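You operate a simulated robot arm through the tools that you are given. There is no shell and no other tool. Be economical: measure what you need, move in short steps, check, and stop when the job is done.

You are at the controls of a simulated robot arm. One attempt, no reset.

Task
Put the red filter before the corner slit, seat the 300 /mm grating and bring the red line into view.
Fine: filter from the small dark tray on to the filter stand; grating from the long pale tray on to the prism table; first line on the knob side; clamp the arm after; lamp off at the end; other filters, gratings, knobs and spectrometers alone. Set down upright: what you pick out.

Only the result counts: the job must be done as asked and must still hold three seconds after the hand-in. Knocking over, shifting, dropping, spilling or breaking anything else fails it.

Robot
A 6-joint arm with a two-finger gripper on a trunk, on a base that drives. Base frame: it is fixed to the floor where the robot stands at the start and does not move with it; the origin is under the middle of the robot, x ahead of it, y to its left, z up; the surface under the hand at the start is at about z = 800. Units: mm, degrees, N and s.
Its first joint turns from -166.0 to 166.0 degrees. Places, roughly: blue filter [-1250, -8000, 750]; corner arm knob [900, 300, 800]; corner back table screw [1000, 200, 1000]; corner fine knob [1000, 300, 800]; corner front table screw [1000, 300, 1000]; corner lamp box latch [1200, 300, 900]; corner lamp switch [700, 400, 900]; corner left focus knob [1100, 300, 1000]; corner prism table [900, 200, 900]; corner right focus knob [800, 300, 1000]; corner scale magnifier [1000, 300, 900]; corner side table screw [900, 200, 1000]; corner slit knob [1100, 200, 1000]; corner table knob [1000, 300, 800]; corner telescope [800, 200, 900]; grating [-2750, -3750, 750]. Payload 2.54 kg.
Tool frame: the origin (TCP) lies between the finger pads and is the grasp point; the fingertips stand 30 mm ahead of it; z points along the fingers, y is the line along which they close. The gripper opens to 116 mm. The gripper's body begins 95 mm behind the TCP.
Orientation is that of the tool frame in the base frame, as a unit quaternion [x, y, z, w]. With the fingers straight down and closing along the base's y, the tool's x points along the base's -x, its y along +y and its z along -z.

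Tools
- The arm moves only by the tool nudge_tool. Its argument "rows" is a list of rows, each an object of numbers (a shift or turn left out is 0, a gripper value left out holds the last): "dx", "dy", "dz": the shift along the tool's x, y, z in mm; "rx", "ry", "rz": the turn, a rotation vector about the tool's x, y, z in degrees; "gripper": the gripper command, from -1 (shut) to 1 (fully open), values between in proportion. In form: [{"dx": .., "dy": .., "dz": .., "rx": .., "ry": .., "rz": .., "gripper": ..}, ...]. A call has 1 to 12 rows; each row shifts and turns the commanded pose from where the row before left it, along the tool's axes as they then stand. A row lasts 0.2 s, in which the tool goes at most 50 mm and 8.6 degrees; a call with a longer step from one row to the next is refused whole, and so is a gripper value outside its range. Where a pose cannot be reached the arm comes as near as it can. A force on the tool above 40 N (or 10 N above the force at the start of the call, whichever is more), or a blocked arm, ends the call early, and 0.2 s more pass. The fingers move at their own pace (about 72 mm/s each) and stop on an object; they squeeze with about 25 N. The grip force told is the motor's: it shows also when the fingers shut on nothing. Time passes only in rows, and 0.2 s behind the last, so rows that do not move let the fingers close. It gives the time, the measured TCP pose, the force on the tool (base axes), the opening and the grip force at its end, in the units of the frame above (readings bear some noise), with the torque about the TCP (base axes, N m) and any sound that the robot's microphone picked up.
- Cameras (640 x 400 px; columns grow to the right, rows downward): "scene" is now at [-7.3, 165.4, 1428.7]; the picture's right is [0.13, -0.99, 0.00], its down [-0.44, -0.06, -0.90] and it looks along [0.89, 0.12, -0.44] (base axes); focal length 294 px, centre (320, 200). "wrist" rides on the gripper at [69, -15, -122] in the tool frame; the picture's right is [0.21, 0.98, 0.00], its down [-0.83, 0.18, -0.53] and it looks along [-0.52, 0.11, 0.85] (tool axes); focal length 251 px, centre (320, 200). There is no depth. A picture from a camera that has moved, and an enlarged one, comes with that camera's place and axes in the base frame and with its lens. The place of the scene camera against the robot may be out by one fixed shift of up to 25 mm in any direction.
- get_image(camera): a new picture of that camera. No time passes.
- base_move(legs): drives the robot by 1 to 6 legs, each [ahead, left, turn to the left] in mm, mm and degrees, along the robot's own axes; the way and the turn of a leg run together, so that a leg with both is an arc; at most 1500 mm and 180 degrees a leg. The arm and the cameras ride along, it lands a little off, and it stops where it bumps. It gives what a move gives.
- turn_head(pan, tilt): turns the head with the scene camera to pan (to the left, within 120 degrees either way) and tilt (down, from -29 to 69), counted from straight ahead of the robot. It gives what a move gives.
- zoom(camera, box): a new picture of the part [left, top, right, bottom] of that camera's present view, enlarged. No time passes.
- close_job(): hands the job in; it is judged then, once.

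Work in short steps. Places have to be worked out from the pictures, the camera data and where the tool is seen: move nearer, look again, correct. Check each grasp and each placing, and mend what went wrong. You have 120 turns and 90 pictures in all, those below and enlarged ones among them. Open the gripper and draw the arm clear of the work before you hand the job in, unless the task says otherwise; then end with one line.

The tools are called after "Emit:" by a JSON object that holds its "method" and its "body". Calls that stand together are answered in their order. nudge_tool: Moves the arm, as the interface text tells. Its arguments: {"type":"object","properties":{"rows":{"type":"array","items":{"type":"object","properties":{"dx":{"type":"number"},"dy":{"type":"number"},"dz":{"type":"number"},"rx":{"type":"number"},"ry":{"type":"number"},"rz":{"type":"number"},"gripper":{"type":"number"}}}}},"required":["rows"]} The other tools are called the same way: base_move (legs) drives the base; turn_head (pan, tilt) turns the head that bears the scene camera; get_image (camera) takes a picture; zoom (camera, box) takes an enlarged picture of a part of a camera's view; close_job () hands the job in.

At the start:

```text
time_s: 0.0
tool_pos: [642.0, 212.3, 1144.8]
ee_rot: [0.0, 1.0, 0.0, 0.0]
ft_force: [0.0, 0.2, 0.3]
torque: [-0.03, 0.02, -0.03]
width: 115.8
grasp_force: 0.0
robot x, y, heading: [1.2, -1.1, -0.1]
head pan, tilt: [7.4, 26.1]
```

scene: 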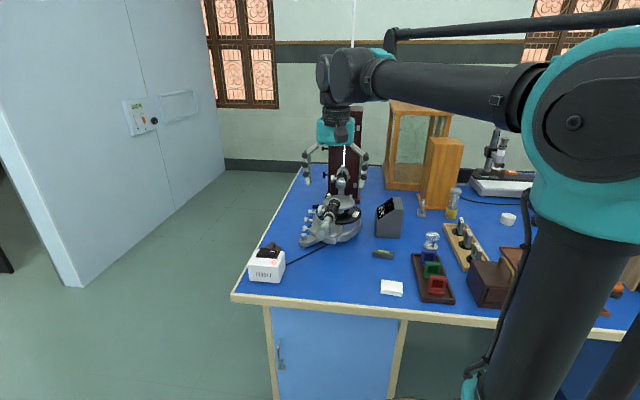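
wrist: 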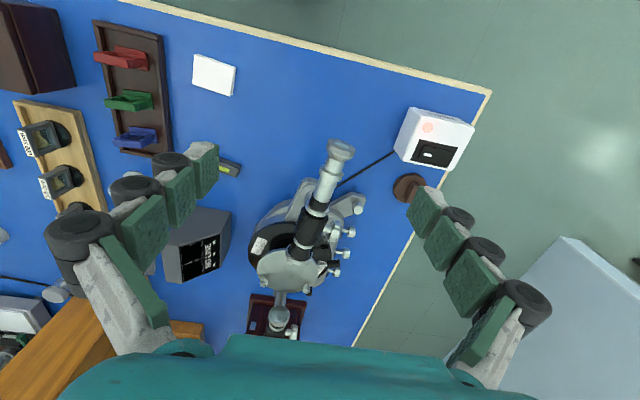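

The pictures show a spectrometer at the table's corner, a dark tray with red/green/blue filters, and a pale tray with gratings. I zoom in for detail.

Emit:
{"method": "zoom", "body": {"camera": "scene", "box": [230, 140, 390, 300]}}

Emit:
{"method": "zoom", "body": {"camera": "scene", "box": [360, 170, 540, 310]}}

Emit:
{"method": "zoom", "body": {"camera": "wrist", "box": [220, 80, 480, 350]}}

Emit:
{"method": "zoom", "body": {"camera": "wrist", "box": [0, 0, 250, 250]}}

```text
2.50 times, centred on (310, 220) of scene
camera zoom: at [-7.3, 165.4, 1428.7], right [0.13, -0.99, 0.0], down [-0.44, -0.06, -0.9], along [0.89, 0.12, -0.44], focal length 734 px, centre (345, 150)
```

zoom: 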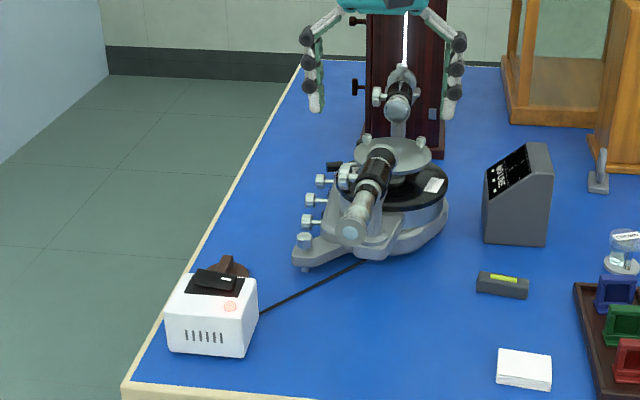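

```text
2.86 times, centred on (450, 240) of scene
camera zoom: at [-7.3, 165.4, 1428.7], right [0.13, -0.99, 0.0], down [-0.44, -0.06, -0.9], along [0.89, 0.12, -0.44], focal length 839 px, centre (-51, 86)
```

zoom: 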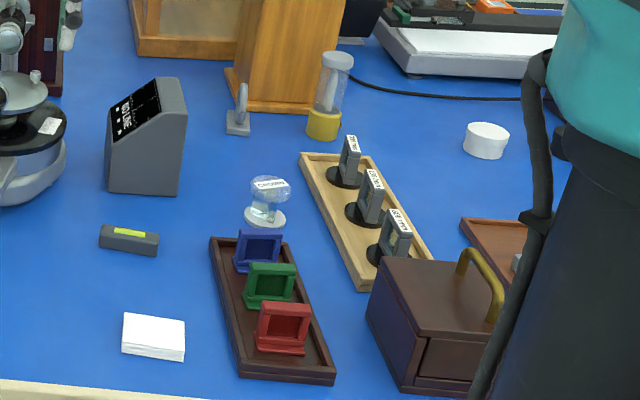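

```text
1.48 times, centred on (350, 215) of wrist
camera zoom: at [573.5, 196.1, 1267.0], right [-0.21, 0.98, 0.0], down [0.83, 0.18, 0.53], along [0.52, 0.11, -0.85], focal length 372 px, centre (276, 178)
```

zoom: 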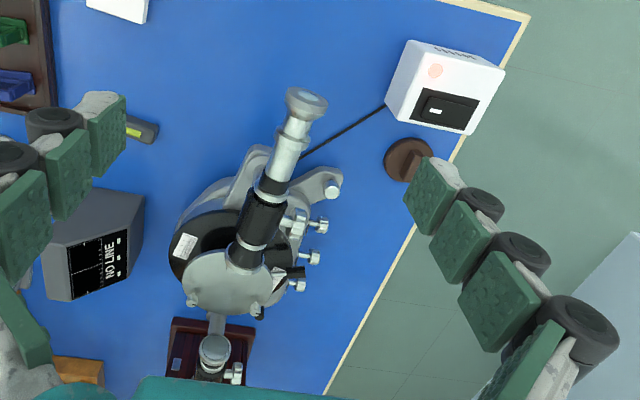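

```text
1.60 times, centred on (125, 125) of wrist
camera zoom: at [573.5, 196.1, 1267.0], right [-0.21, 0.98, 0.0], down [0.83, 0.18, 0.53], along [0.52, 0.11, -0.85], focal length 402 px, centre (632, 320)
```

zoom: 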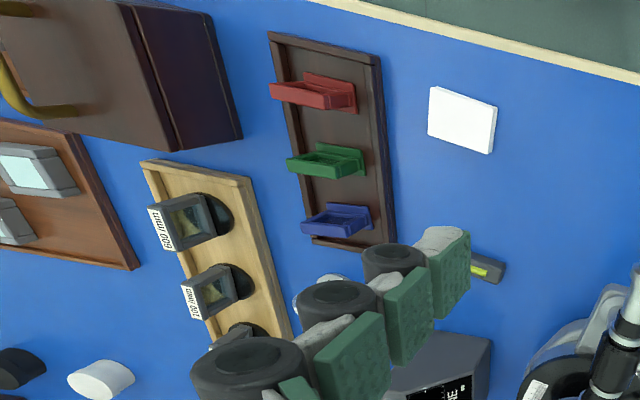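

The console reads "NO LINE". The filter stand should be between the slit and the lamp box; I move the hand forward to look.

Emit:
{"method": "nudge_tool", "body": {"rows": [{"dx": -45}, {"dx": -45}, {"dx": -45}, {"dx": -45}, {"dx": -45}]}}

Emit:
{"method": "get_image", "body": {"camera": "wrist"}}

Emit:
{"method": "get_image", "body": {"camera": "scene"}}

```text
time_s: 1.2
tool_pos: [867.9, 212.4, 1145.6]
ee_rot: [-0.001, 1.0, 0.0, 0.001]
ft_force: [-1.8, 0.0, 0.9]
torque: [0.04, -0.08, 0.02]
width: 116.0
grasp_force: 0.0
robot x, y, heading: [-1.3, -0.8, -0.2]
head pan, tilt: [7.4, 26.1]
```

```text
83 pictures are left
camera wrist: at [798.6, 195.2, 1267.5], right [-0.22, 0.98, 0.0], down [0.83, 0.18, 0.53], along [0.52, 0.11, -0.85], focal length 251 px, centre (320, 200)
```

wrist: 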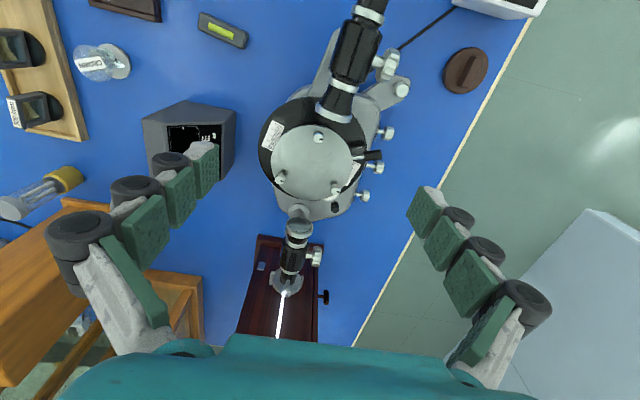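

```text
82 pictures are left
camera scene: at [-7.9, 165.3, 1428.7], right [0.13, -0.99, 0.0], down [-0.44, -0.06, -0.9], along [0.89, 0.12, -0.44], focal length 294 px, centre (320, 200)
```

scene: 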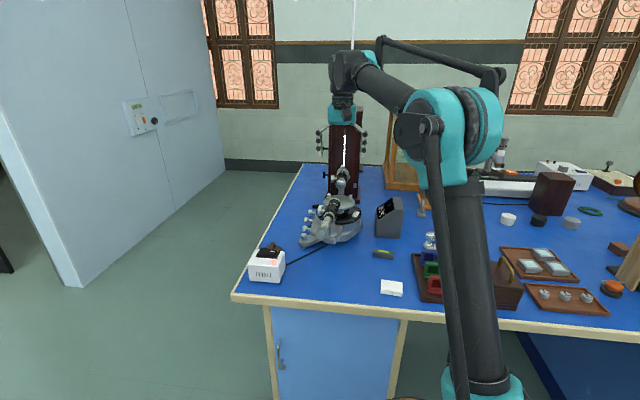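

Emit:
{"method": "zoom", "body": {"camera": "wrist", "box": [220, 180, 380, 340]}}

Emit:
{"method": "zoom", "body": {"camera": "wrist", "box": [240, 60, 420, 240]}}

Emit:
{"method": "zoom", "body": {"camera": "scene", "box": [290, 130, 440, 260]}}

```text
2.50 times, centred on (300, 260) of wrist
camera zoom: at [798.6, 195.2, 1267.5], right [-0.22, 0.98, 0.0], down [0.83, 0.18, 0.53], along [0.52, 0.11, -0.85], focal length 629 px, centre (370, 50)
```

zoom: 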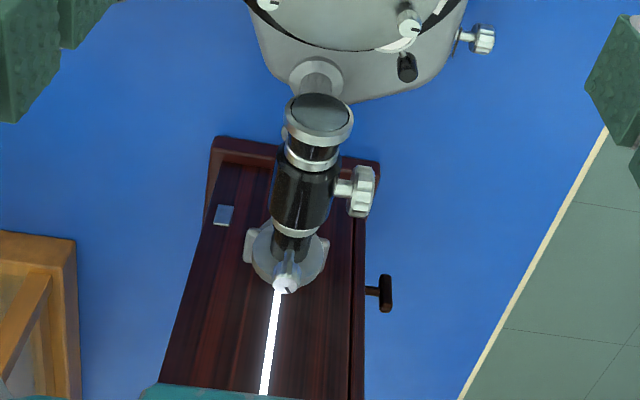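

```text
2.22 times, centred on (330, 150) of wrist
camera zoom: at [798.6, 195.2, 1267.5], right [-0.22, 0.98, 0.0], down [0.83, 0.18, 0.53], along [0.52, 0.11, -0.85], focal length 559 px, centre (298, 311)
```

zoom: 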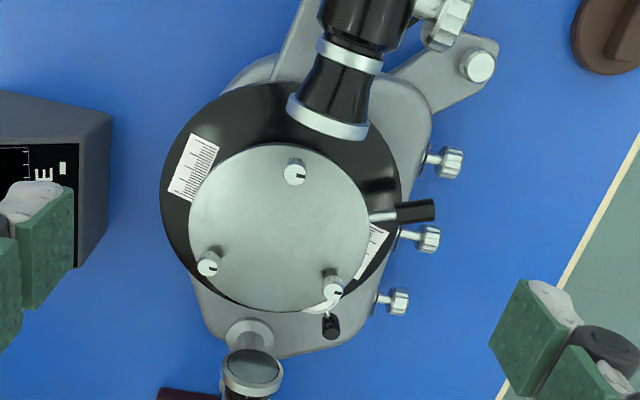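

```text
3.08 times, centred on (365, 195) of scene
camera zoom: at [-7.9, 165.3, 1428.7], right [0.13, -0.99, 0.0], down [-0.44, -0.06, -0.9], along [0.89, 0.12, -0.44], focal length 903 px, centre (182, 215)
```

zoom: 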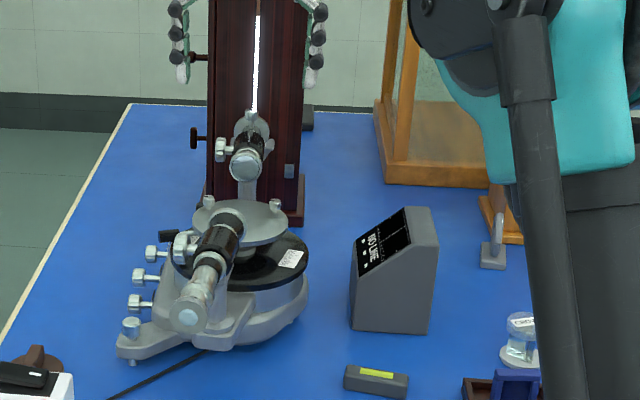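

I can't make out the filter stand from here; the robot will go round to the table's left side. First I retract the arm.

Emit:
{"method": "nudge_tool", "body": {"rows": [{"dx": 45}, {"dx": 45}, {"dx": 45}, {"dx": 45}, {"dx": 45}, {"dx": 45}, {"dx": 45}, {"dx": 35}]}}

Emit:
{"method": "base_move", "body": {"legs": [[0, 1200, 0], [0, 0, -90], [0, 900, 0]]}}

Emit:
{"method": "turn_head", "body": {"pan": 0, "tilt": 28}}

Emit:
{"method": "get_image", "body": {"camera": "scene"}}

Emit:
{"method": "get_image", "body": {"camera": "wrist"}}

```text
time_s: 3.0
tool_pos: [518.0, 211.2, 1143.5]
ee_rot: [0.0, 1.0, 0.0, 0.0]
ft_force: [0.7, -0.1, -0.2]
torque: [-0.01, 0.01, -0.01]
width: 115.9
grasp_force: 0.0
robot x, y, heading: [1.9, 1.6, 0.1]
head pan, tilt: [7.4, 26.1]
```

```text
time_s: 17.2
tool_pos: [1100.2, 662.8, 1145.1]
ee_rot: [0.712, 0.703, 0.0, 0.0]
ft_force: [0.9, -0.3, 0.0]
torque: [0.0, -0.04, 0.01]
width: 116.2
grasp_force: 0.0
robot x, y, heading: [897.8, 1184.7, -90.9]
head pan, tilt: [7.4, 26.1]
```

```text
time_s: 17.9
tool_pos: [1099.2, 664.3, 1143.7]
ee_rot: [0.711, 0.703, 0.0, 0.001]
ft_force: [-0.8, -0.6, -0.3]
torque: [0.01, -0.01, 0.03]
width: 115.8
grasp_force: 0.1
robot x, y, heading: [899.7, 1183.1, -90.8]
head pan, tilt: [0.0, 28.0]
```

```text
78 pictures are left
camera scene: at [1067.1, 1214.1, 1425.6], right [-1.0, 0.01, 0.0], down [0.01, 0.47, -0.88], along [-0.01, -0.88, -0.47], focal length 294 px, centre (320, 200)
```

scene: 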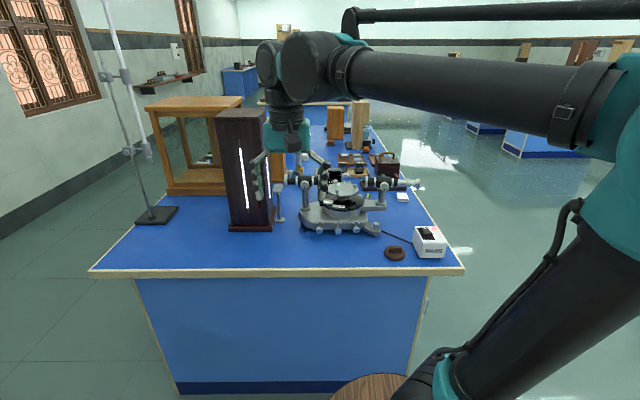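

```text
77 pictures are left
camera wrist: at [1085.2, 732.1, 1265.6], right [0.98, 0.2, 0.0], down [0.17, -0.83, 0.53], along [0.11, -0.52, -0.85], focal length 251 px, centre (320, 200)
```

wrist: 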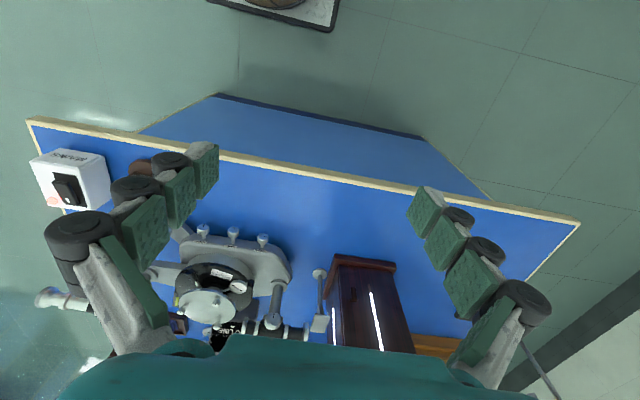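

A post with a small shelf stands between lamp and slit. I zoom in on it.

Emit:
{"method": "zoom", "body": {"camera": "scene", "box": [210, 150, 400, 270]}}

Emit:
{"method": "zoom", "body": {"camera": "wrist", "box": [140, 200, 400, 360]}}

```text
3.33 times, centred on (305, 210) of scene
camera zoom: at [1067.1, 1214.1, 1425.6], right [-1.0, 0.01, 0.0], down [0.01, 0.47, -0.88], along [-0.01, -0.88, -0.47], focal length 979 px, centre (370, 167)
```

zoom: 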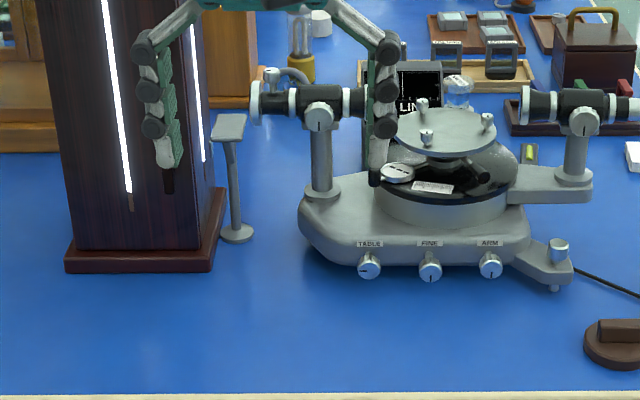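

```text
2.46 times, centred on (270, 280) of wrist
camera zoom: at [1085.2, 732.1, 1265.6], right [0.98, 0.2, 0.0], down [0.17, -0.83, 0.53], along [0.11, -0.52, -0.85], focal length 619 px, centre (443, 3)
```

zoom: 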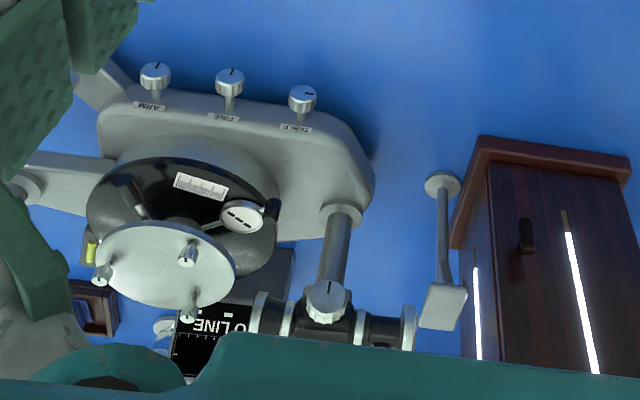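

I check the stool below me before driving closer, and look at the knobs from the present spot.

Emit:
{"method": "turn_head", "body": {"pan": 10, "tilt": 65}}

Emit:
{"method": "get_image", "body": {"camera": "scene"}}

```text
time_s: 18.9
tool_pos: [1100.2, 663.7, 1143.9]
ee_rot: [0.712, 0.703, 0.001, 0.0]
ft_force: [0.1, -0.5, 0.3]
torque: [0.0, 0.0, -0.01]
width: 115.9
grasp_force: 0.1
robot x, y, heading: [897.8, 1184.8, -90.8]
head pan, tilt: [10.0, 65.0]
```

```text
74 pictures are left
camera scene: at [1078.0, 1245.3, 1374.9], right [-0.99, -0.16, 0.0], down [-0.15, 0.89, -0.42], along [0.07, -0.42, -0.91], focal length 294 px, centre (320, 200)
```

scene: 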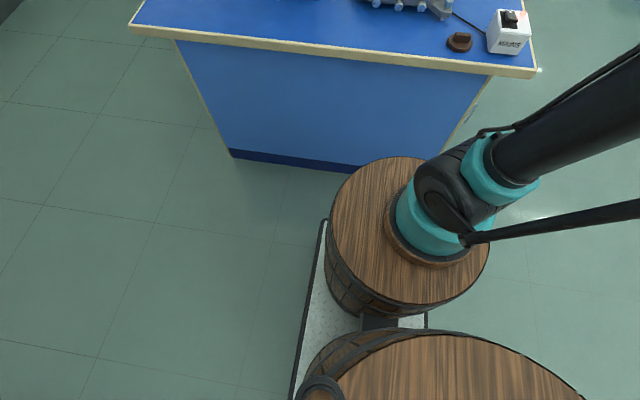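

The wood is the robot's own base. I drive a little nearer and look with the head.

Emit:
{"method": "base_move", "body": {"legs": [[150, 100, 0.8]]}}

Emit:
{"method": "turn_head", "body": {"pan": 10, "tilt": 35}}

Emit:
{"method": "nudge_tool", "body": {"rows": [{"dx": -45, "dy": -45}, {"dx": -20, "dy": -45}]}}

Emit:
{"method": "get_image", "body": {"camera": "wrist"}}

Emit:
{"method": "zoom", "body": {"camera": "scene", "box": [180, 80, 420, 230]}}

```text
time_s: 20.4
tool_pos: [1205.1, 514.1, 1143.9]
ee_rot: [0.708, 0.706, 0.0, 0.0]
ft_force: [-0.3, -0.4, 0.8]
torque: [0.0, 0.0, -0.02]
width: 115.9
grasp_force: 0.0
robot x, y, heading: [996.4, 1033.0, -90.1]
head pan, tilt: [10.0, 65.0]
```

```text
time_s: 21.4
tool_pos: [1205.1, 515.0, 1143.4]
ee_rot: [0.708, 0.706, -0.001, 0.0]
ft_force: [0.6, 1.2, -0.1]
torque: [0.01, -0.02, 0.01]
width: 116.1
grasp_force: 0.1
robot x, y, heading: [993.7, 1030.6, -90.0]
head pan, tilt: [10.0, 35.0]
```

```text
refused: row 1 steps farther than a row can; nothing moved
```

```text
73 pictures are left
camera wrist: at [1189.6, 582.1, 1265.6], right [0.98, 0.21, 0.0], down [0.18, -0.83, 0.53], along [0.11, -0.52, -0.85], focal length 251 px, centre (320, 200)
```

wrist: 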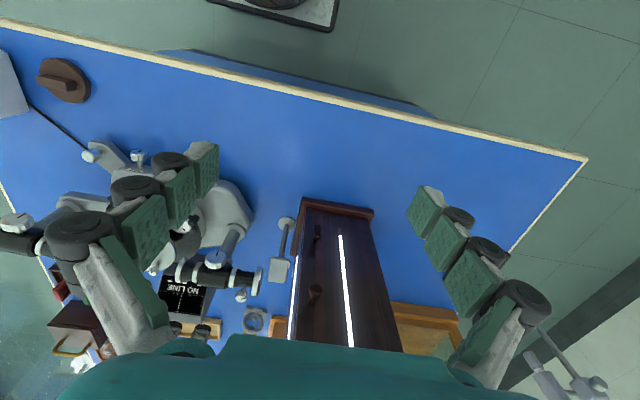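

```text
2.67 times, centred on (300, 155) of scene
camera zoom: at [1181.0, 1068.1, 1414.6], right [-0.98, -0.17, 0.0], down [-0.1, 0.57, -0.82], along [0.14, -0.81, -0.57], focal length 783 px, centre (373, 320)
```

zoom: 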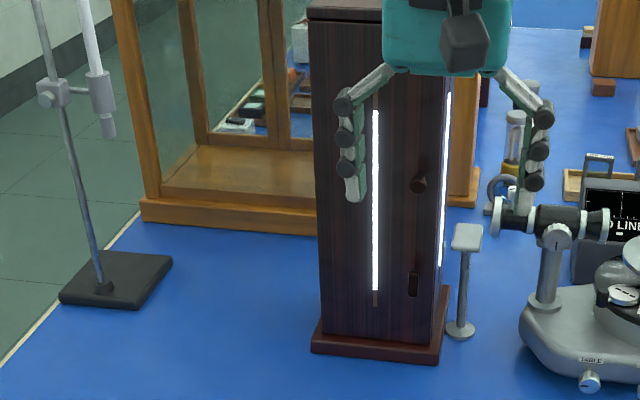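

Stand top works out at about (1189, 222, 943). I move the hand over the spectrometer to view the telescope and knobs.

Emit:
{"method": "nudge_tool", "body": {"rows": [{"dy": -48}, {"dy": -48}, {"dy": -48}, {"dy": -48}, {"dy": -28}, {"dx": -30}]}}

Emit:
{"method": "get_image", "body": {"camera": "wrist"}}

Emit:
{"method": "zoom", "body": {"camera": "wrist", "box": [220, 130, 420, 340]}}

```text
time_s: 22.8
tool_pos: [984.7, 484.6, 1144.6]
ee_rot: [0.707, 0.707, 0.0, 0.0]
ft_force: [-0.4, 0.8, -0.9]
torque: [-0.03, 0.0, -0.02]
width: 116.1
grasp_force: 0.0
robot x, y, heading: [993.3, 1036.3, -90.0]
head pan, tilt: [10.0, 35.0]
```

```text
71 pictures are left
camera wrist: at [968.8, 553.3, 1266.4], right [0.98, 0.21, 0.0], down [0.18, -0.83, 0.53], along [0.11, -0.52, -0.85], focal length 251 px, centre (320, 200)
```

wrist: 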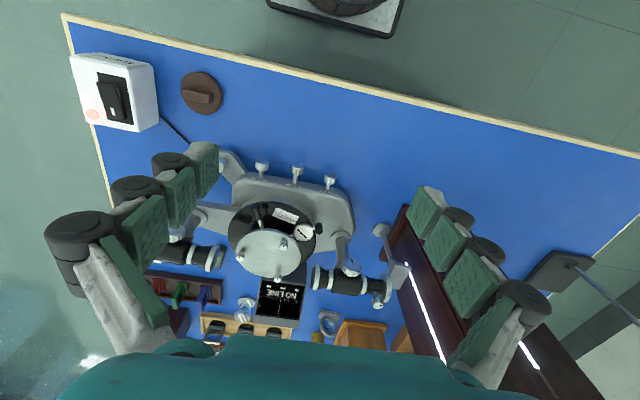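

```text
1.90 times, centred on (320, 235) of wrist
camera zoom: at [968.8, 553.3, 1266.4], right [0.98, 0.21, 0.0], down [0.18, -0.83, 0.53], along [0.11, -0.52, -0.85], focal length 479 px, centre (320, 133)
```

zoom: 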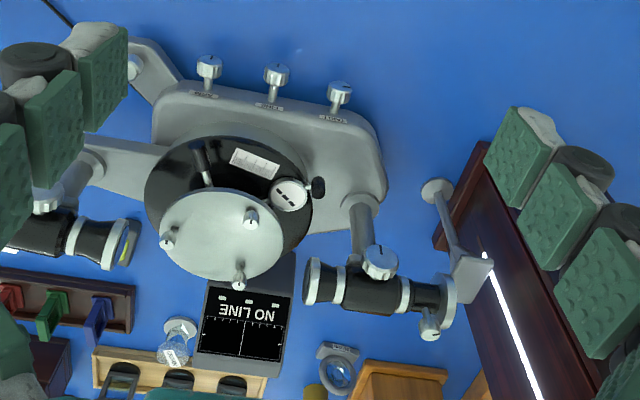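

Geometry so far: table axis about (948, 222), collimator axis y≈222, telescope about 5–6° to the knob side. I zoom on the knobs and the console to record their present state.

Emit:
{"method": "zoom", "body": {"camera": "wrist", "box": [240, 145, 350, 215]}}

Emit:
{"method": "zoom", "body": {"camera": "wrist", "box": [190, 260, 350, 360]}}

```text
5.71 times, centred on (295, 180) of wrist
camera zoom: at [968.8, 553.3, 1266.4], right [0.98, 0.21, 0.0], down [0.18, -0.83, 0.53], along [0.11, -0.52, -0.85], focal length 1437 px, centre (463, 314)
```

zoom: 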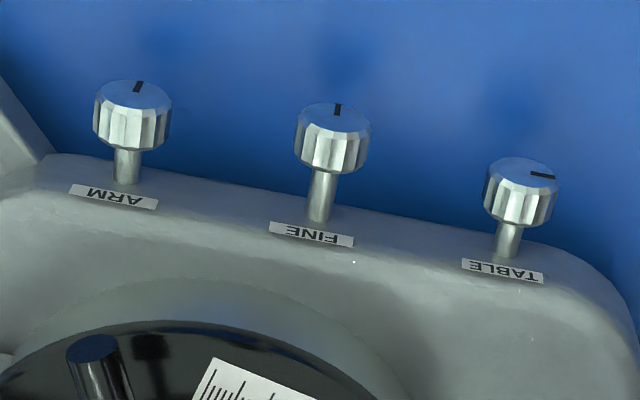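

```text
4.00 times, centred on (270, 310) of wrist
camera zoom: at [968.8, 553.3, 1266.4], right [0.98, 0.21, 0.0], down [0.18, -0.83, 0.53], along [0.11, -0.52, -0.85], focal length 1006 px, centre (520, -240)
```

zoom: 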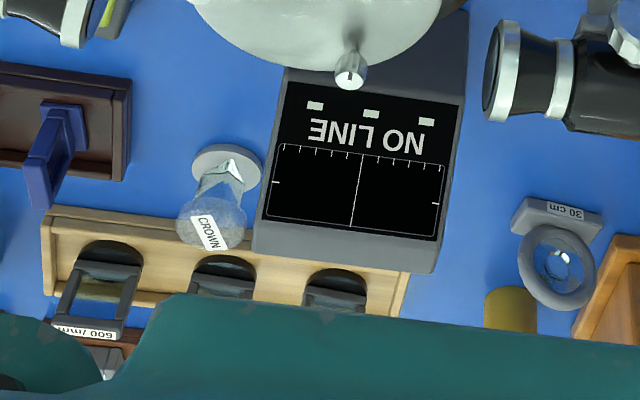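

ARM mark points down (loose), TABLE mark points to 9 o'clock (clamped), so clamping is a quarter turn clockwise. I now drive back to the front to fetch the filter.

Emit:
{"method": "base_move", "body": {"legs": [[0, -960, 0], [0, 0, 90], [0, -1040, 0]]}}

Emit:
{"method": "turn_head", "body": {"pan": -5, "tilt": 40}}

Emit:
{"method": "get_image", "body": {"camera": "scene"}}

Emit:
{"method": "get_image", "body": {"camera": "wrist"}}

```text
time_s: 36.6
tool_pos: [601.9, -15.5, 1144.6]
ee_rot: [-0.006, 1.0, 0.0, 0.0]
ft_force: [0.4, 0.4, 0.1]
torque: [-0.01, -0.05, -0.02]
width: 116.2
grasp_force: 0.0
robot x, y, heading: [53.2, -10.4, 0.6]
head pan, tilt: [10.0, 35.0]
```

```text
time_s: 37.4
tool_pos: [602.0, -15.5, 1144.1]
ee_rot: [-0.006, 1.0, 0.0, -0.001]
ft_force: [-0.8, 0.1, 1.0]
torque: [0.0, 0.01, -0.01]
width: 115.7
grasp_force: 0.1
robot x, y, heading: [53.5, -12.2, 0.8]
head pan, tilt: [-5.0, 40.0]
```

```text
67 pictures are left
camera scene: at [39.5, 132.6, 1407.1], right [-0.07, -1.0, 0.0], down [-0.64, 0.05, -0.77], along [0.76, -0.06, -0.64], focal length 294 px, centre (320, 200)
```

scene: 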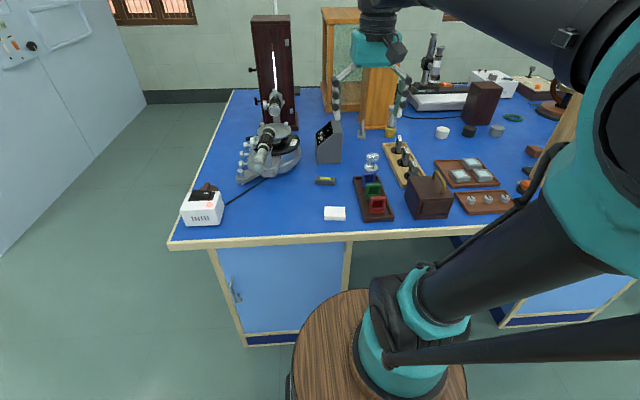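

```text
66 pictures are left
camera wrist: at [532.5, -32.1, 1266.3], right [-0.23, 0.97, 0.0], down [0.82, 0.19, 0.53], along [0.52, 0.12, -0.85], focal length 251 px, centre (320, 200)
```

wrist: 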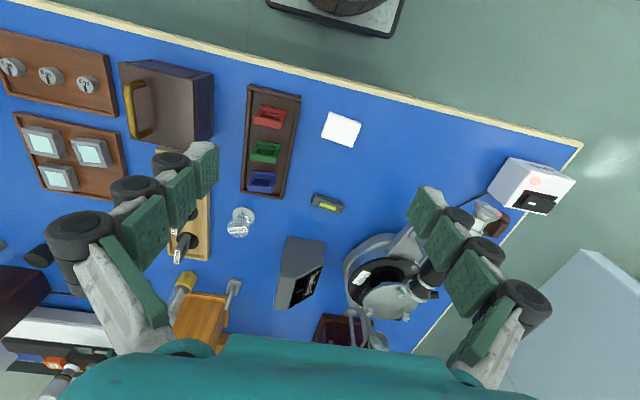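

Red filter is at about (657, −93). I move the hand above it and lower for a closer look.

Emit:
{"method": "nudge_tool", "body": {"rows": [{"dy": -40, "dx": -25}, {"dy": -40, "dx": -25}, {"dz": 45}, {"dz": 45}, {"dz": 20}]}}

Emit:
{"method": "get_image", "body": {"camera": "wrist"}}

Emit:
{"method": "zoom", "body": {"camera": "wrist", "box": [250, 40, 410, 200]}}

Emit:
{"method": "zoom", "body": {"camera": "scene", "box": [340, 120, 460, 230]}}

```text
time_s: 38.6
tool_pos: [653.6, -96.9, 1034.0]
ee_rot: [-0.006, 1.0, 0.0, 0.0]
ft_force: [-0.1, -0.4, 1.1]
torque: [-0.04, -0.01, 0.04]
width: 116.0
grasp_force: 0.1
robot x, y, heading: [56.8, -9.5, 0.8]
head pan, tilt: [-5.0, 40.0]
```

```text
65 pictures are left
camera wrist: at [584.2, -112.7, 1155.5], right [-0.23, 0.97, 0.0], down [0.82, 0.19, 0.53], along [0.52, 0.12, -0.85], focal length 251 px, centre (320, 200)
```

wrist: 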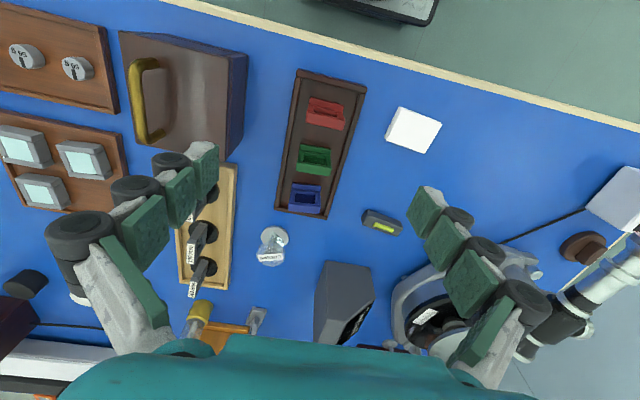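

```text
2.50 times, centred on (330, 120) of wrist
camera zoom: at [584.2, -112.7, 1155.5], right [-0.23, 0.97, 0.0], down [0.82, 0.19, 0.53], along [0.52, 0.12, -0.85], focal length 629 px, centre (295, 400)
```

zoom: 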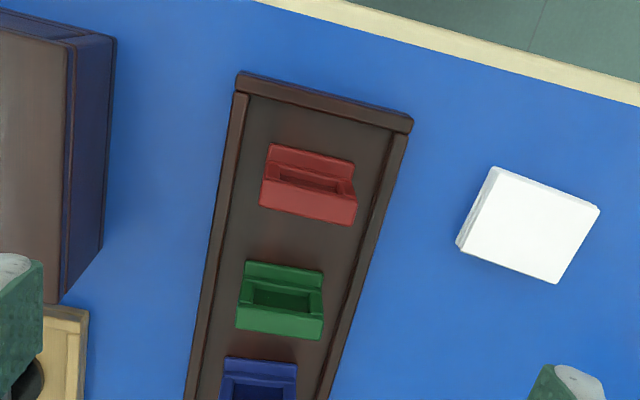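

```text
3.64 times, centred on (400, 175) of scene
camera zoom: at [39.5, 132.5, 1407.1], right [-0.07, -1.0, 0.0], down [-0.64, 0.05, -0.77], along [0.76, -0.06, -0.64], focal length 1068 px, centre (29, 291)
```

zoom: 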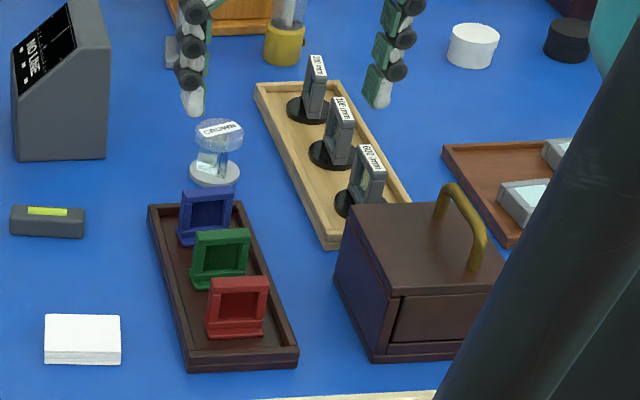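

The filter stands at about (660, −88), z 806–861, with its normal along x. I tilt the tool 25° (wrist leaning to −x, as the lamp box will require at the stand), narrow the fingers and come down above it.

Emit:
{"method": "nudge_tool", "body": {"rows": [{"ry": -8.3, "gripper": 0.1}, {"ry": -8.3}, {"ry": -8.4}, {"dx": 18.9, "dz": 40.5, "dy": 3}, {"dx": 18.9, "dz": 40.5, "dy": 3}, {"dx": 18.9, "dz": 40.5, "dy": 3}]}}

Emit:
{"method": "get_image", "body": {"camera": "wrist"}}

Emit:
{"method": "zoom", "body": {"camera": "scene", "box": [340, 130, 440, 230]}}

```text
time_s: 40.0
tool_pos: [652.4, -84.8, 900.0]
ee_rot: [-0.007, 0.976, 0.002, 0.218]
ft_force: [-0.2, 0.6, 0.0]
torque: [0.02, -0.04, -0.03]
width: 63.7
grasp_force: 0.1
robot x, y, heading: [54.5, -13.6, 0.7]
head pan, tilt: [-5.0, 40.0]
```

```text
62 pictures are left
camera wrist: at [538.3, -102.4, 981.8], right [-0.21, 0.97, -0.09], down [0.52, 0.19, 0.83], along [0.83, 0.12, -0.55], focal length 251 px, centre (320, 200)
```

wrist: 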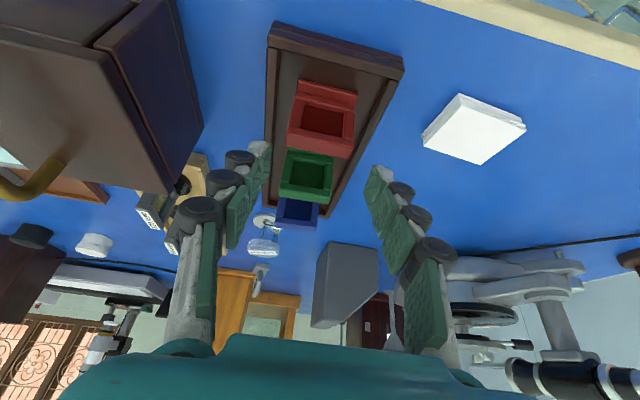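

```text
4.00 times, centred on (390, 180) of scene
camera zoom: at [39.4, 132.5, 1407.1], right [-0.07, -1.0, 0.0], down [-0.64, 0.05, -0.77], along [0.76, -0.06, -0.64], focal length 1174 px, centre (40, 280)
```

zoom: 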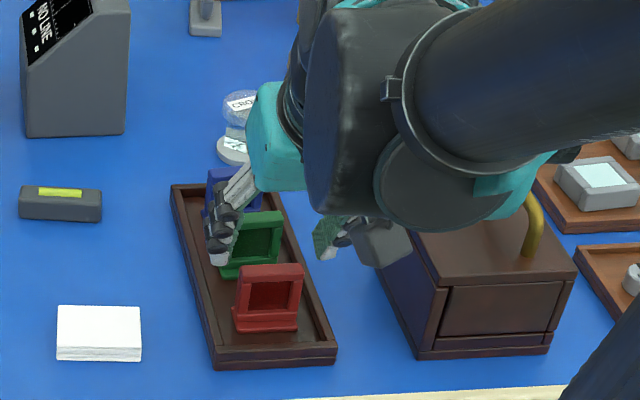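

Filter centre is near (662, −88.5). I shift 4 mm in −y, come down to TCP z≈856 and close.

Emit:
{"method": "nudge_tool", "body": {"rows": [{"dx": 8, "dz": 20.5, "dy": -4}, {"dx": 7.9, "dz": 20.6}, {}, {"gripper": -0.3}, {}, {}, {}]}}

Emit:
{"method": "get_image", "body": {"camera": "wrist"}}

```text
time_s: 41.6
tool_pos: [655.4, -89.4, 857.6]
ee_rot: [-0.006, 0.976, 0.002, 0.217]
ft_force: [0.5, -0.3, -0.1]
torque: [0.01, 0.0, -0.02]
width: 44.7
grasp_force: 25.4
robot x, y, heading: [58.0, -11.3, 0.6]
head pan, tilt: [-5.0, 40.0]
```

```text
60 pictures are left
camera wrist: at [541.2, -107.4, 938.1], right [-0.21, 0.97, -0.09], down [0.52, 0.19, 0.83], along [0.83, 0.13, -0.55], focal length 251 px, centre (320, 200)
```

wrist: 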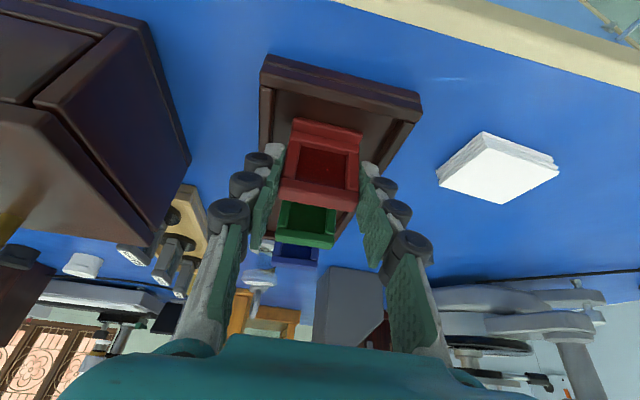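

Filter held at 44.7 mm, 25 N. I lift it straight up and check.

Emit:
{"method": "nudge_tool", "body": {"rows": [{"dx": -8.5, "dz": -18.1, "gripper": -1}, {"dx": -19, "dz": -40.7}, {"dx": -19, "dz": -40.7}, {"dx": -19, "dz": -40.7}, {"dx": -19, "dz": -40.7}]}}

Emit:
{"method": "get_image", "body": {"camera": "wrist"}}

```text
time_s: 42.8
tool_pos: [655.7, -89.9, 1056.6]
ee_rot: [-0.006, 0.976, 0.002, 0.216]
ft_force: [0.4, 0.2, 0.6]
torque: [0.0, 0.02, -0.03]
width: 0.0
grasp_force: 24.8
robot x, y, heading: [57.8, -12.7, 0.8]
head pan, tilt: [-5.0, 40.0]
```

```text
59 pictures are left
camera wrist: at [541.5, -107.4, 1138.1], right [-0.21, 0.97, -0.09], down [0.52, 0.19, 0.83], along [0.83, 0.13, -0.55], focal length 251 px, centre (320, 200)
```

wrist: 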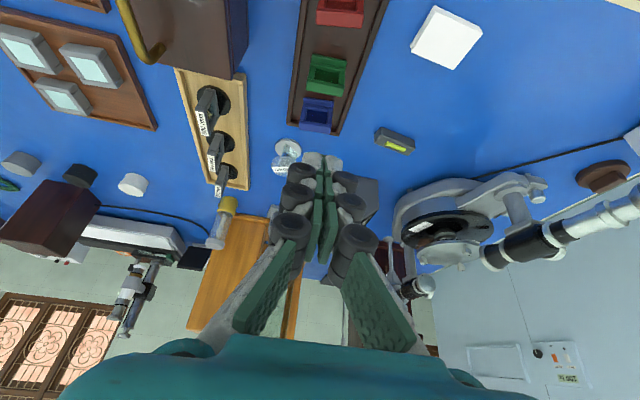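

It slipped out; the filter seems to stand in the tray still. I look closer.

Emit:
{"method": "nudge_tool", "body": {"rows": [{"gripper": 0.1}, {"dx": 45}, {"dx": 45}]}}

Emit:
{"method": "zoom", "body": {"camera": "wrist", "box": [230, 0, 430, 160]}}

Emit:
{"method": "zoom", "body": {"camera": "scene", "box": [350, 160, 430, 230]}}

```text
time_s: 43.6
tool_pos: [573.4, -91.1, 1018.2]
ee_rot: [-0.007, 0.976, 0.001, 0.217]
ft_force: [0.7, -0.5, 0.6]
torque: [0.04, 0.05, 0.03]
width: 63.7
grasp_force: 0.0
robot x, y, heading: [54.8, -11.0, 0.7]
head pan, tilt: [-5.0, 40.0]
```

```text
2.50 times, centred on (330, 80) of wrist
camera zoom: at [459.6, -108.6, 1099.3], right [-0.21, 0.97, -0.09], down [0.52, 0.19, 0.83], along [0.83, 0.13, -0.55], focal length 629 px, centre (295, 500)
```

zoom: 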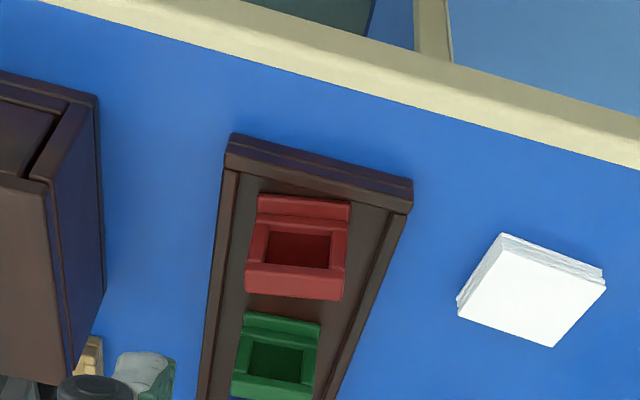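

```text
5.71 times, centred on (390, 195) of scene
camera zoom: at [39.7, 132.4, 1407.1], right [-0.07, -1.0, 0.0], down [-0.64, 0.05, -0.77], along [0.76, -0.06, -0.64], focal length 1678 px, centre (-80, 229)
```

zoom: 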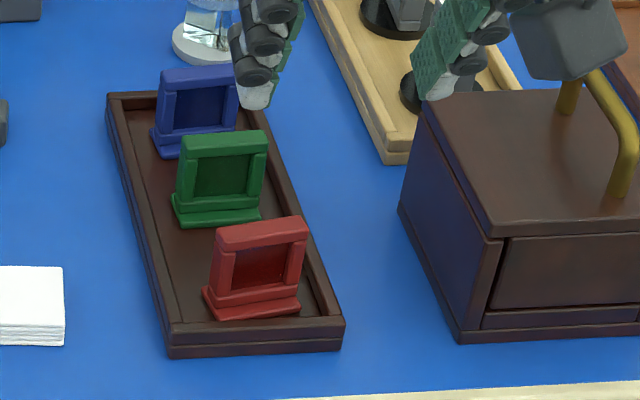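

The filter now stands upright, nearer the tray's front wall, and turned about 9° to the left; its top is only at z≈850. I match the yaw, and come in lower for a better grip.

Emit:
{"method": "nudge_tool", "body": {"rows": [{"rx": -1.9, "rz": -4.1}, {"rx": -1.9, "rz": -4.1}, {"dx": -3.7, "dy": -2.6, "dz": 34.3}, {"dx": -3.7, "dy": -2.6, "dz": 34.3}, {"dx": -3.7, "dy": -2.6, "dz": 34.3}, {"dx": -3.7, "dy": -2.6, "dz": 34.3}]}}

Emit:
{"method": "zoom", "body": {"camera": "wrist", "box": [220, 40, 420, 240]}}

Emit:
{"method": "zoom", "body": {"camera": "scene", "box": [340, 140, 440, 230]}}

```text
time_s: 45.0
tool_pos: [646.1, -88.7, 898.1]
ee_rot: [-0.084, 0.973, 0.019, 0.215]
ft_force: [-0.5, 0.2, 0.3]
torque: [-0.01, -0.04, -0.04]
width: 64.0
grasp_force: 0.1
robot x, y, heading: [53.2, -12.2, 0.9]
head pan, tilt: [-5.0, 40.0]
```

```text
2.00 times, centred on (320, 140) of wrist
camera zoom: at [536.4, -123.7, 980.9], right [-0.36, 0.93, -0.09], down [0.48, 0.27, 0.83], along [0.8, 0.25, -0.55], focal length 503 px, centre (320, 320)
```

zoom: 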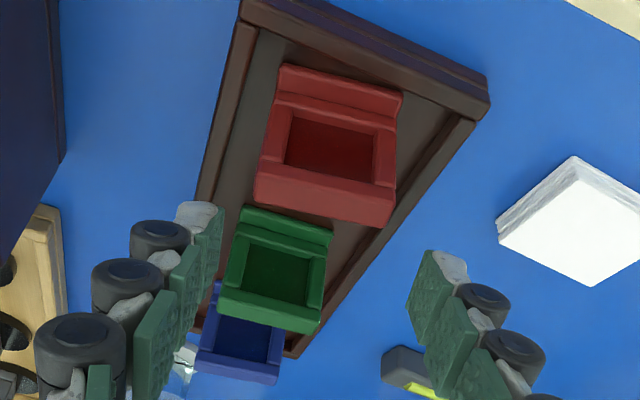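

```text
4.44 times, centred on (390, 185) of scene
camera zoom: at [39.3, 132.6, 1407.1], right [-0.07, -1.0, 0.0], down [-0.64, 0.05, -0.77], along [0.76, -0.06, -0.64], focal length 1305 px, centre (9, 267)
```

zoom: 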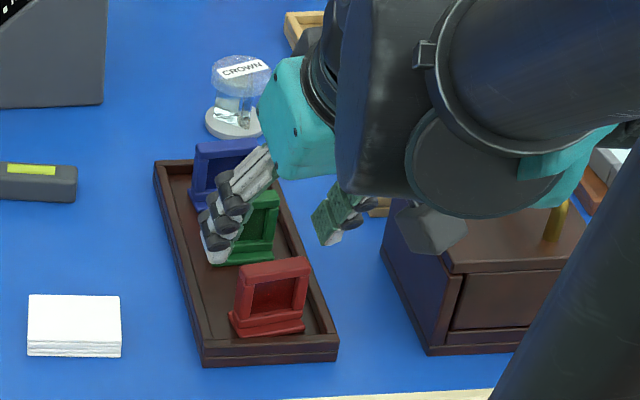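

Yaw matches and the filter is centred between the fingers. I descend to TCP z≈848 and close fully, letting it settle.

Emit:
{"method": "nudge_tool", "body": {"rows": [{"dx": 8, "dy": -1.9, "dz": 19}, {"dx": 7, "dz": 17}, {"dx": 4.2, "dz": 10.2}, {}, {"gripper": -1}, {}, {}, {}, {}]}}

Emit:
{"method": "nudge_tool", "body": {"rows": [{"dx": -2.1, "dz": -4.5}, {"dx": -2.1, "dz": -4.5}, {"dx": -2.1, "dz": -4.5}, {"dx": -2.1, "dz": -4.5}]}}

Emit:
{"method": "zoom", "body": {"camera": "wrist", "box": [220, 40, 420, 240]}}

```text
time_s: 47.0
tool_pos: [649.7, -89.1, 849.1]
ee_rot: [-0.083, 0.973, 0.018, 0.216]
ft_force: [1.0, 0.6, 7.5]
torque: [0.1, -0.14, -0.01]
width: 44.8
grasp_force: 24.7
robot x, y, heading: [56.3, -12.1, 0.7]
head pan, tilt: [-5.0, 40.0]
```

```text
time_s: 48.0
tool_pos: [647.8, -90.2, 870.2]
ee_rot: [-0.084, 0.973, 0.018, 0.216]
ft_force: [0.0, -0.2, -0.6]
torque: [0.02, -0.02, 0.03]
width: 44.6
grasp_force: 24.6
robot x, y, heading: [56.0, -14.0, 1.0]
head pan, tilt: [-5.0, 40.0]
```

```text
2.00 times, centred on (320, 140) of wrist
camera zoom: at [538.2, -125.3, 951.0], right [-0.36, 0.93, -0.09], down [0.48, 0.27, 0.83], along [0.8, 0.25, -0.55], focal length 503 px, centre (320, 320)
```

zoom: 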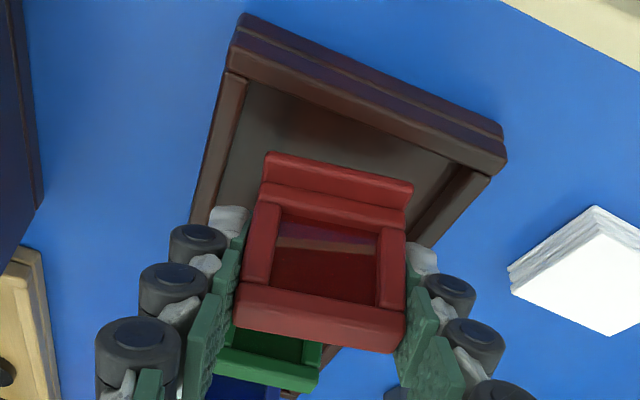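

The filter is lifted and held. I raise it gently further and check it is upright.

Emit:
{"method": "nudge_tool", "body": {"rows": [{"dx": -6, "dz": -13}, {"dx": -12.1, "dz": -26}, {"dx": -12.1, "dz": -26}, {"dx": -12.1, "dz": -26}, {"dx": -12.1, "dz": -26}, {"dx": -12.1, "dz": -26}, {"dx": -12.1, "dz": -26}, {"dx": -12.1, "dz": -26}, {"dx": -6, "dz": -13}]}}

Emit:
{"method": "zoom", "body": {"camera": "wrist", "box": [220, 100, 420, 240]}}

Emit:
{"method": "get_image", "body": {"camera": "scene"}}

```text
time_s: 50.0
tool_pos: [648.7, -90.4, 1099.3]
ee_rot: [-0.084, 0.973, 0.018, 0.216]
ft_force: [1.7, -0.3, -0.3]
torque: [-0.01, 0.02, 0.02]
width: 44.4
grasp_force: 25.3
robot x, y, heading: [55.6, -10.3, 0.7]
head pan, tilt: [-5.0, 40.0]
```

```text
2.86 times, centred on (320, 170) of wrist
camera zoom: at [538.2, -125.3, 1180.2], right [-0.36, 0.93, -0.09], down [0.48, 0.27, 0.83], along [0.8, 0.25, -0.55], focal length 718 px, centre (320, 286)
```

zoom: 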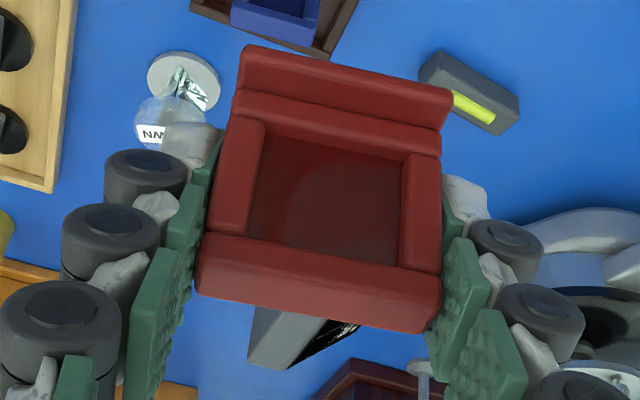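

```text
52 pictures are left
camera scene: at [39.5, 132.5, 1407.1], right [-0.07, -1.0, 0.0], down [-0.64, 0.05, -0.77], along [0.76, -0.06, -0.64], focal length 294 px, centre (320, 200)
```

scene: 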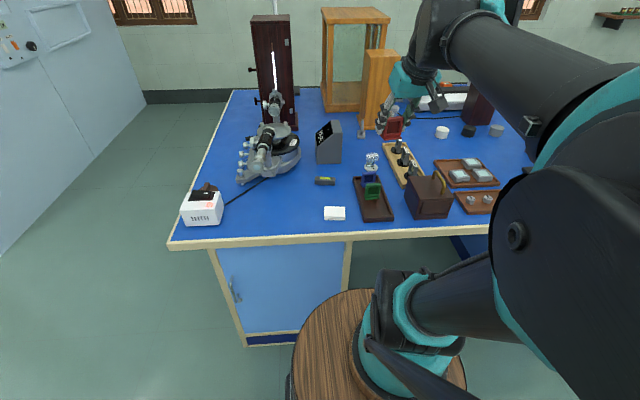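

Firm grip. I drive 90 mm ahead for reach, then straighten the yaw and bring the filter over the telescope line at safe height.

Emit:
{"method": "base_move", "body": {"legs": [[90, 0, 0]]}}

Emit:
{"method": "nudge_tool", "body": {"rows": [{"rx": 1.9, "rz": 4.1}, {"rx": 1.9, "rz": 4.1}, {"dy": 40}, {"dy": 45}, {"dy": 45}, {"dy": 45}, {"dy": 45}, {"dy": 45}, {"dy": 40}]}}

```text
time_s: 51.1
tool_pos: [738.4, -88.3, 1098.7]
ee_rot: [-0.083, 0.973, 0.019, 0.215]
ft_force: [0.4, 0.2, 0.1]
torque: [-0.01, 0.0, 0.0]
width: 44.6
grasp_force: 25.0
robot x, y, heading: [147.2, -13.1, 0.6]
head pan, tilt: [-5.0, 40.0]
```

```text
time_s: 53.1
tool_pos: [736.1, 216.8, 1100.4]
ee_rot: [-0.006, 0.976, 0.002, 0.217]
ft_force: [0.4, -1.5, 0.2]
torque: [0.04, -0.02, -0.01]
width: 44.8
grasp_force: 24.7
robot x, y, heading: [146.3, -10.3, 0.5]
head pan, tilt: [-5.0, 40.0]
```

Now forward along x to about 1096, then look at the stand.

Emit:
{"method": "nudge_tool", "body": {"rows": [{"dx": -36.2, "dz": 16.9, "dy": 1}, {"dx": -36.2, "dz": 16.9}, {"dx": -36.2, "dz": 16.9}, {"dx": -36.2, "dz": 16.9}, {"dx": -36.2, "dz": 16.9}, {"dx": -36.2, "dz": 16.9}, {"dx": -36.2, "dz": 16.9}, {"dx": -36.2, "dz": 16.9}, {"dx": -36.2, "dz": 16.9}]}}

Emit:
{"method": "get_image", "body": {"camera": "wrist"}}

Emit:
{"method": "get_image", "body": {"camera": "scene"}}

```text
time_s: 55.1
tool_pos: [1094.6, 220.4, 1098.6]
ee_rot: [-0.006, 0.976, 0.002, 0.217]
ft_force: [0.0, -0.3, 0.9]
torque: [0.03, -0.03, -0.01]
width: 44.6
grasp_force: 25.4
robot x, y, heading: [145.4, -14.4, 0.5]
head pan, tilt: [-5.0, 40.0]
```

```text
51 pictures are left
camera wrist: at [981.2, 203.5, 1179.7], right [-0.21, 0.97, -0.09], down [0.52, 0.19, 0.83], along [0.83, 0.13, -0.55], focal length 251 px, centre (320, 200)
```

wrist: 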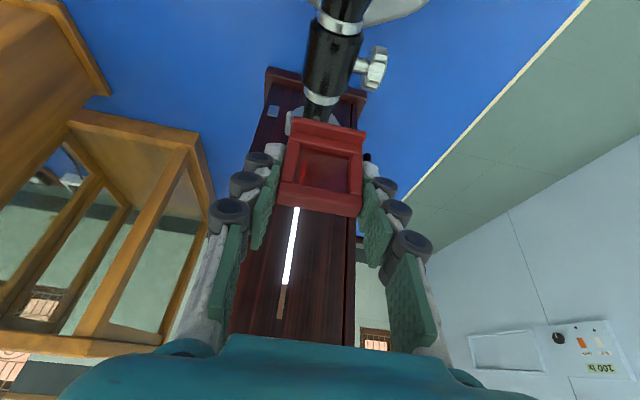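

```text
50 pictures are left
camera scene: at [129.8, 133.7, 1407.1], right [-0.07, -1.0, 0.0], down [-0.64, 0.05, -0.77], along [0.76, -0.06, -0.64], focal length 294 px, centre (320, 200)
```

scene: 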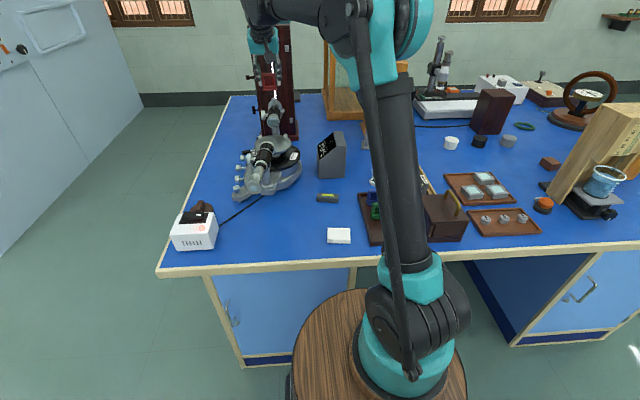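

The stand triangulates consistently to (1190, 224, 943) and the lamp face to x≈1225. I move over it and descend to about 25 mm above.

Emit:
{"method": "nudge_tool", "body": {"rows": [{"dx": -29, "dz": 13.5, "dy": 1}, {"dx": -29, "dz": 13.5, "dy": 1}, {"dx": -29, "dz": 13.5, "dy": 1}, {"dx": 12.4, "dz": 26.5}, {"dx": 12.4, "dz": 26.5}, {"dx": 12.4, "dz": 26.5}]}}

Emit:
{"method": "get_image", "body": {"camera": "wrist"}}

Emit:
{"method": "zoom", "body": {"camera": "scene", "box": [220, 60, 330, 150]}}

```text
time_s: 56.5
tool_pos: [1191.2, 225.6, 1009.7]
ee_rot: [-0.006, 0.976, 0.002, 0.216]
ft_force: [0.0, -0.3, -0.2]
torque: [-0.02, -0.01, 0.03]
width: 44.7
grasp_force: 25.1
robot x, y, heading: [146.8, -11.1, 0.7]
head pan, tilt: [-5.0, 40.0]
```

```text
49 pictures are left
camera wrist: at [1076.4, 208.5, 1091.7], right [-0.21, 0.97, -0.09], down [0.52, 0.19, 0.83], along [0.83, 0.12, -0.55], focal length 251 px, centre (320, 200)
```

wrist: 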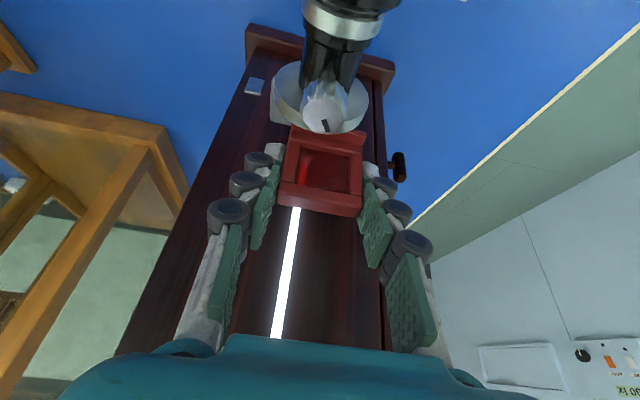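

```text
4.44 times, centred on (275, 105) of scene
camera zoom: at [130.2, 133.7, 1407.1], right [-0.07, -1.0, 0.0], down [-0.64, 0.05, -0.77], along [0.76, -0.06, -0.64], focal length 1305 px, centre (520, 622)
```

zoom: 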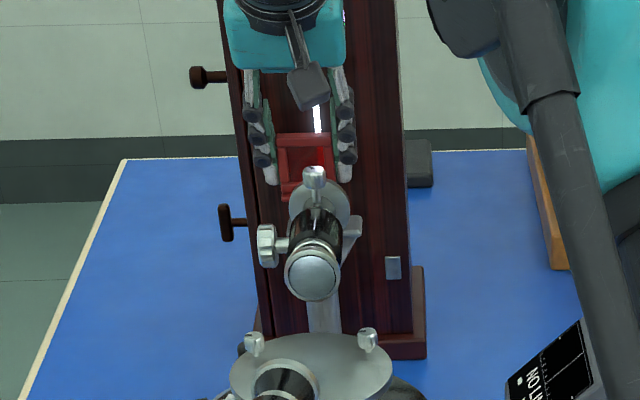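

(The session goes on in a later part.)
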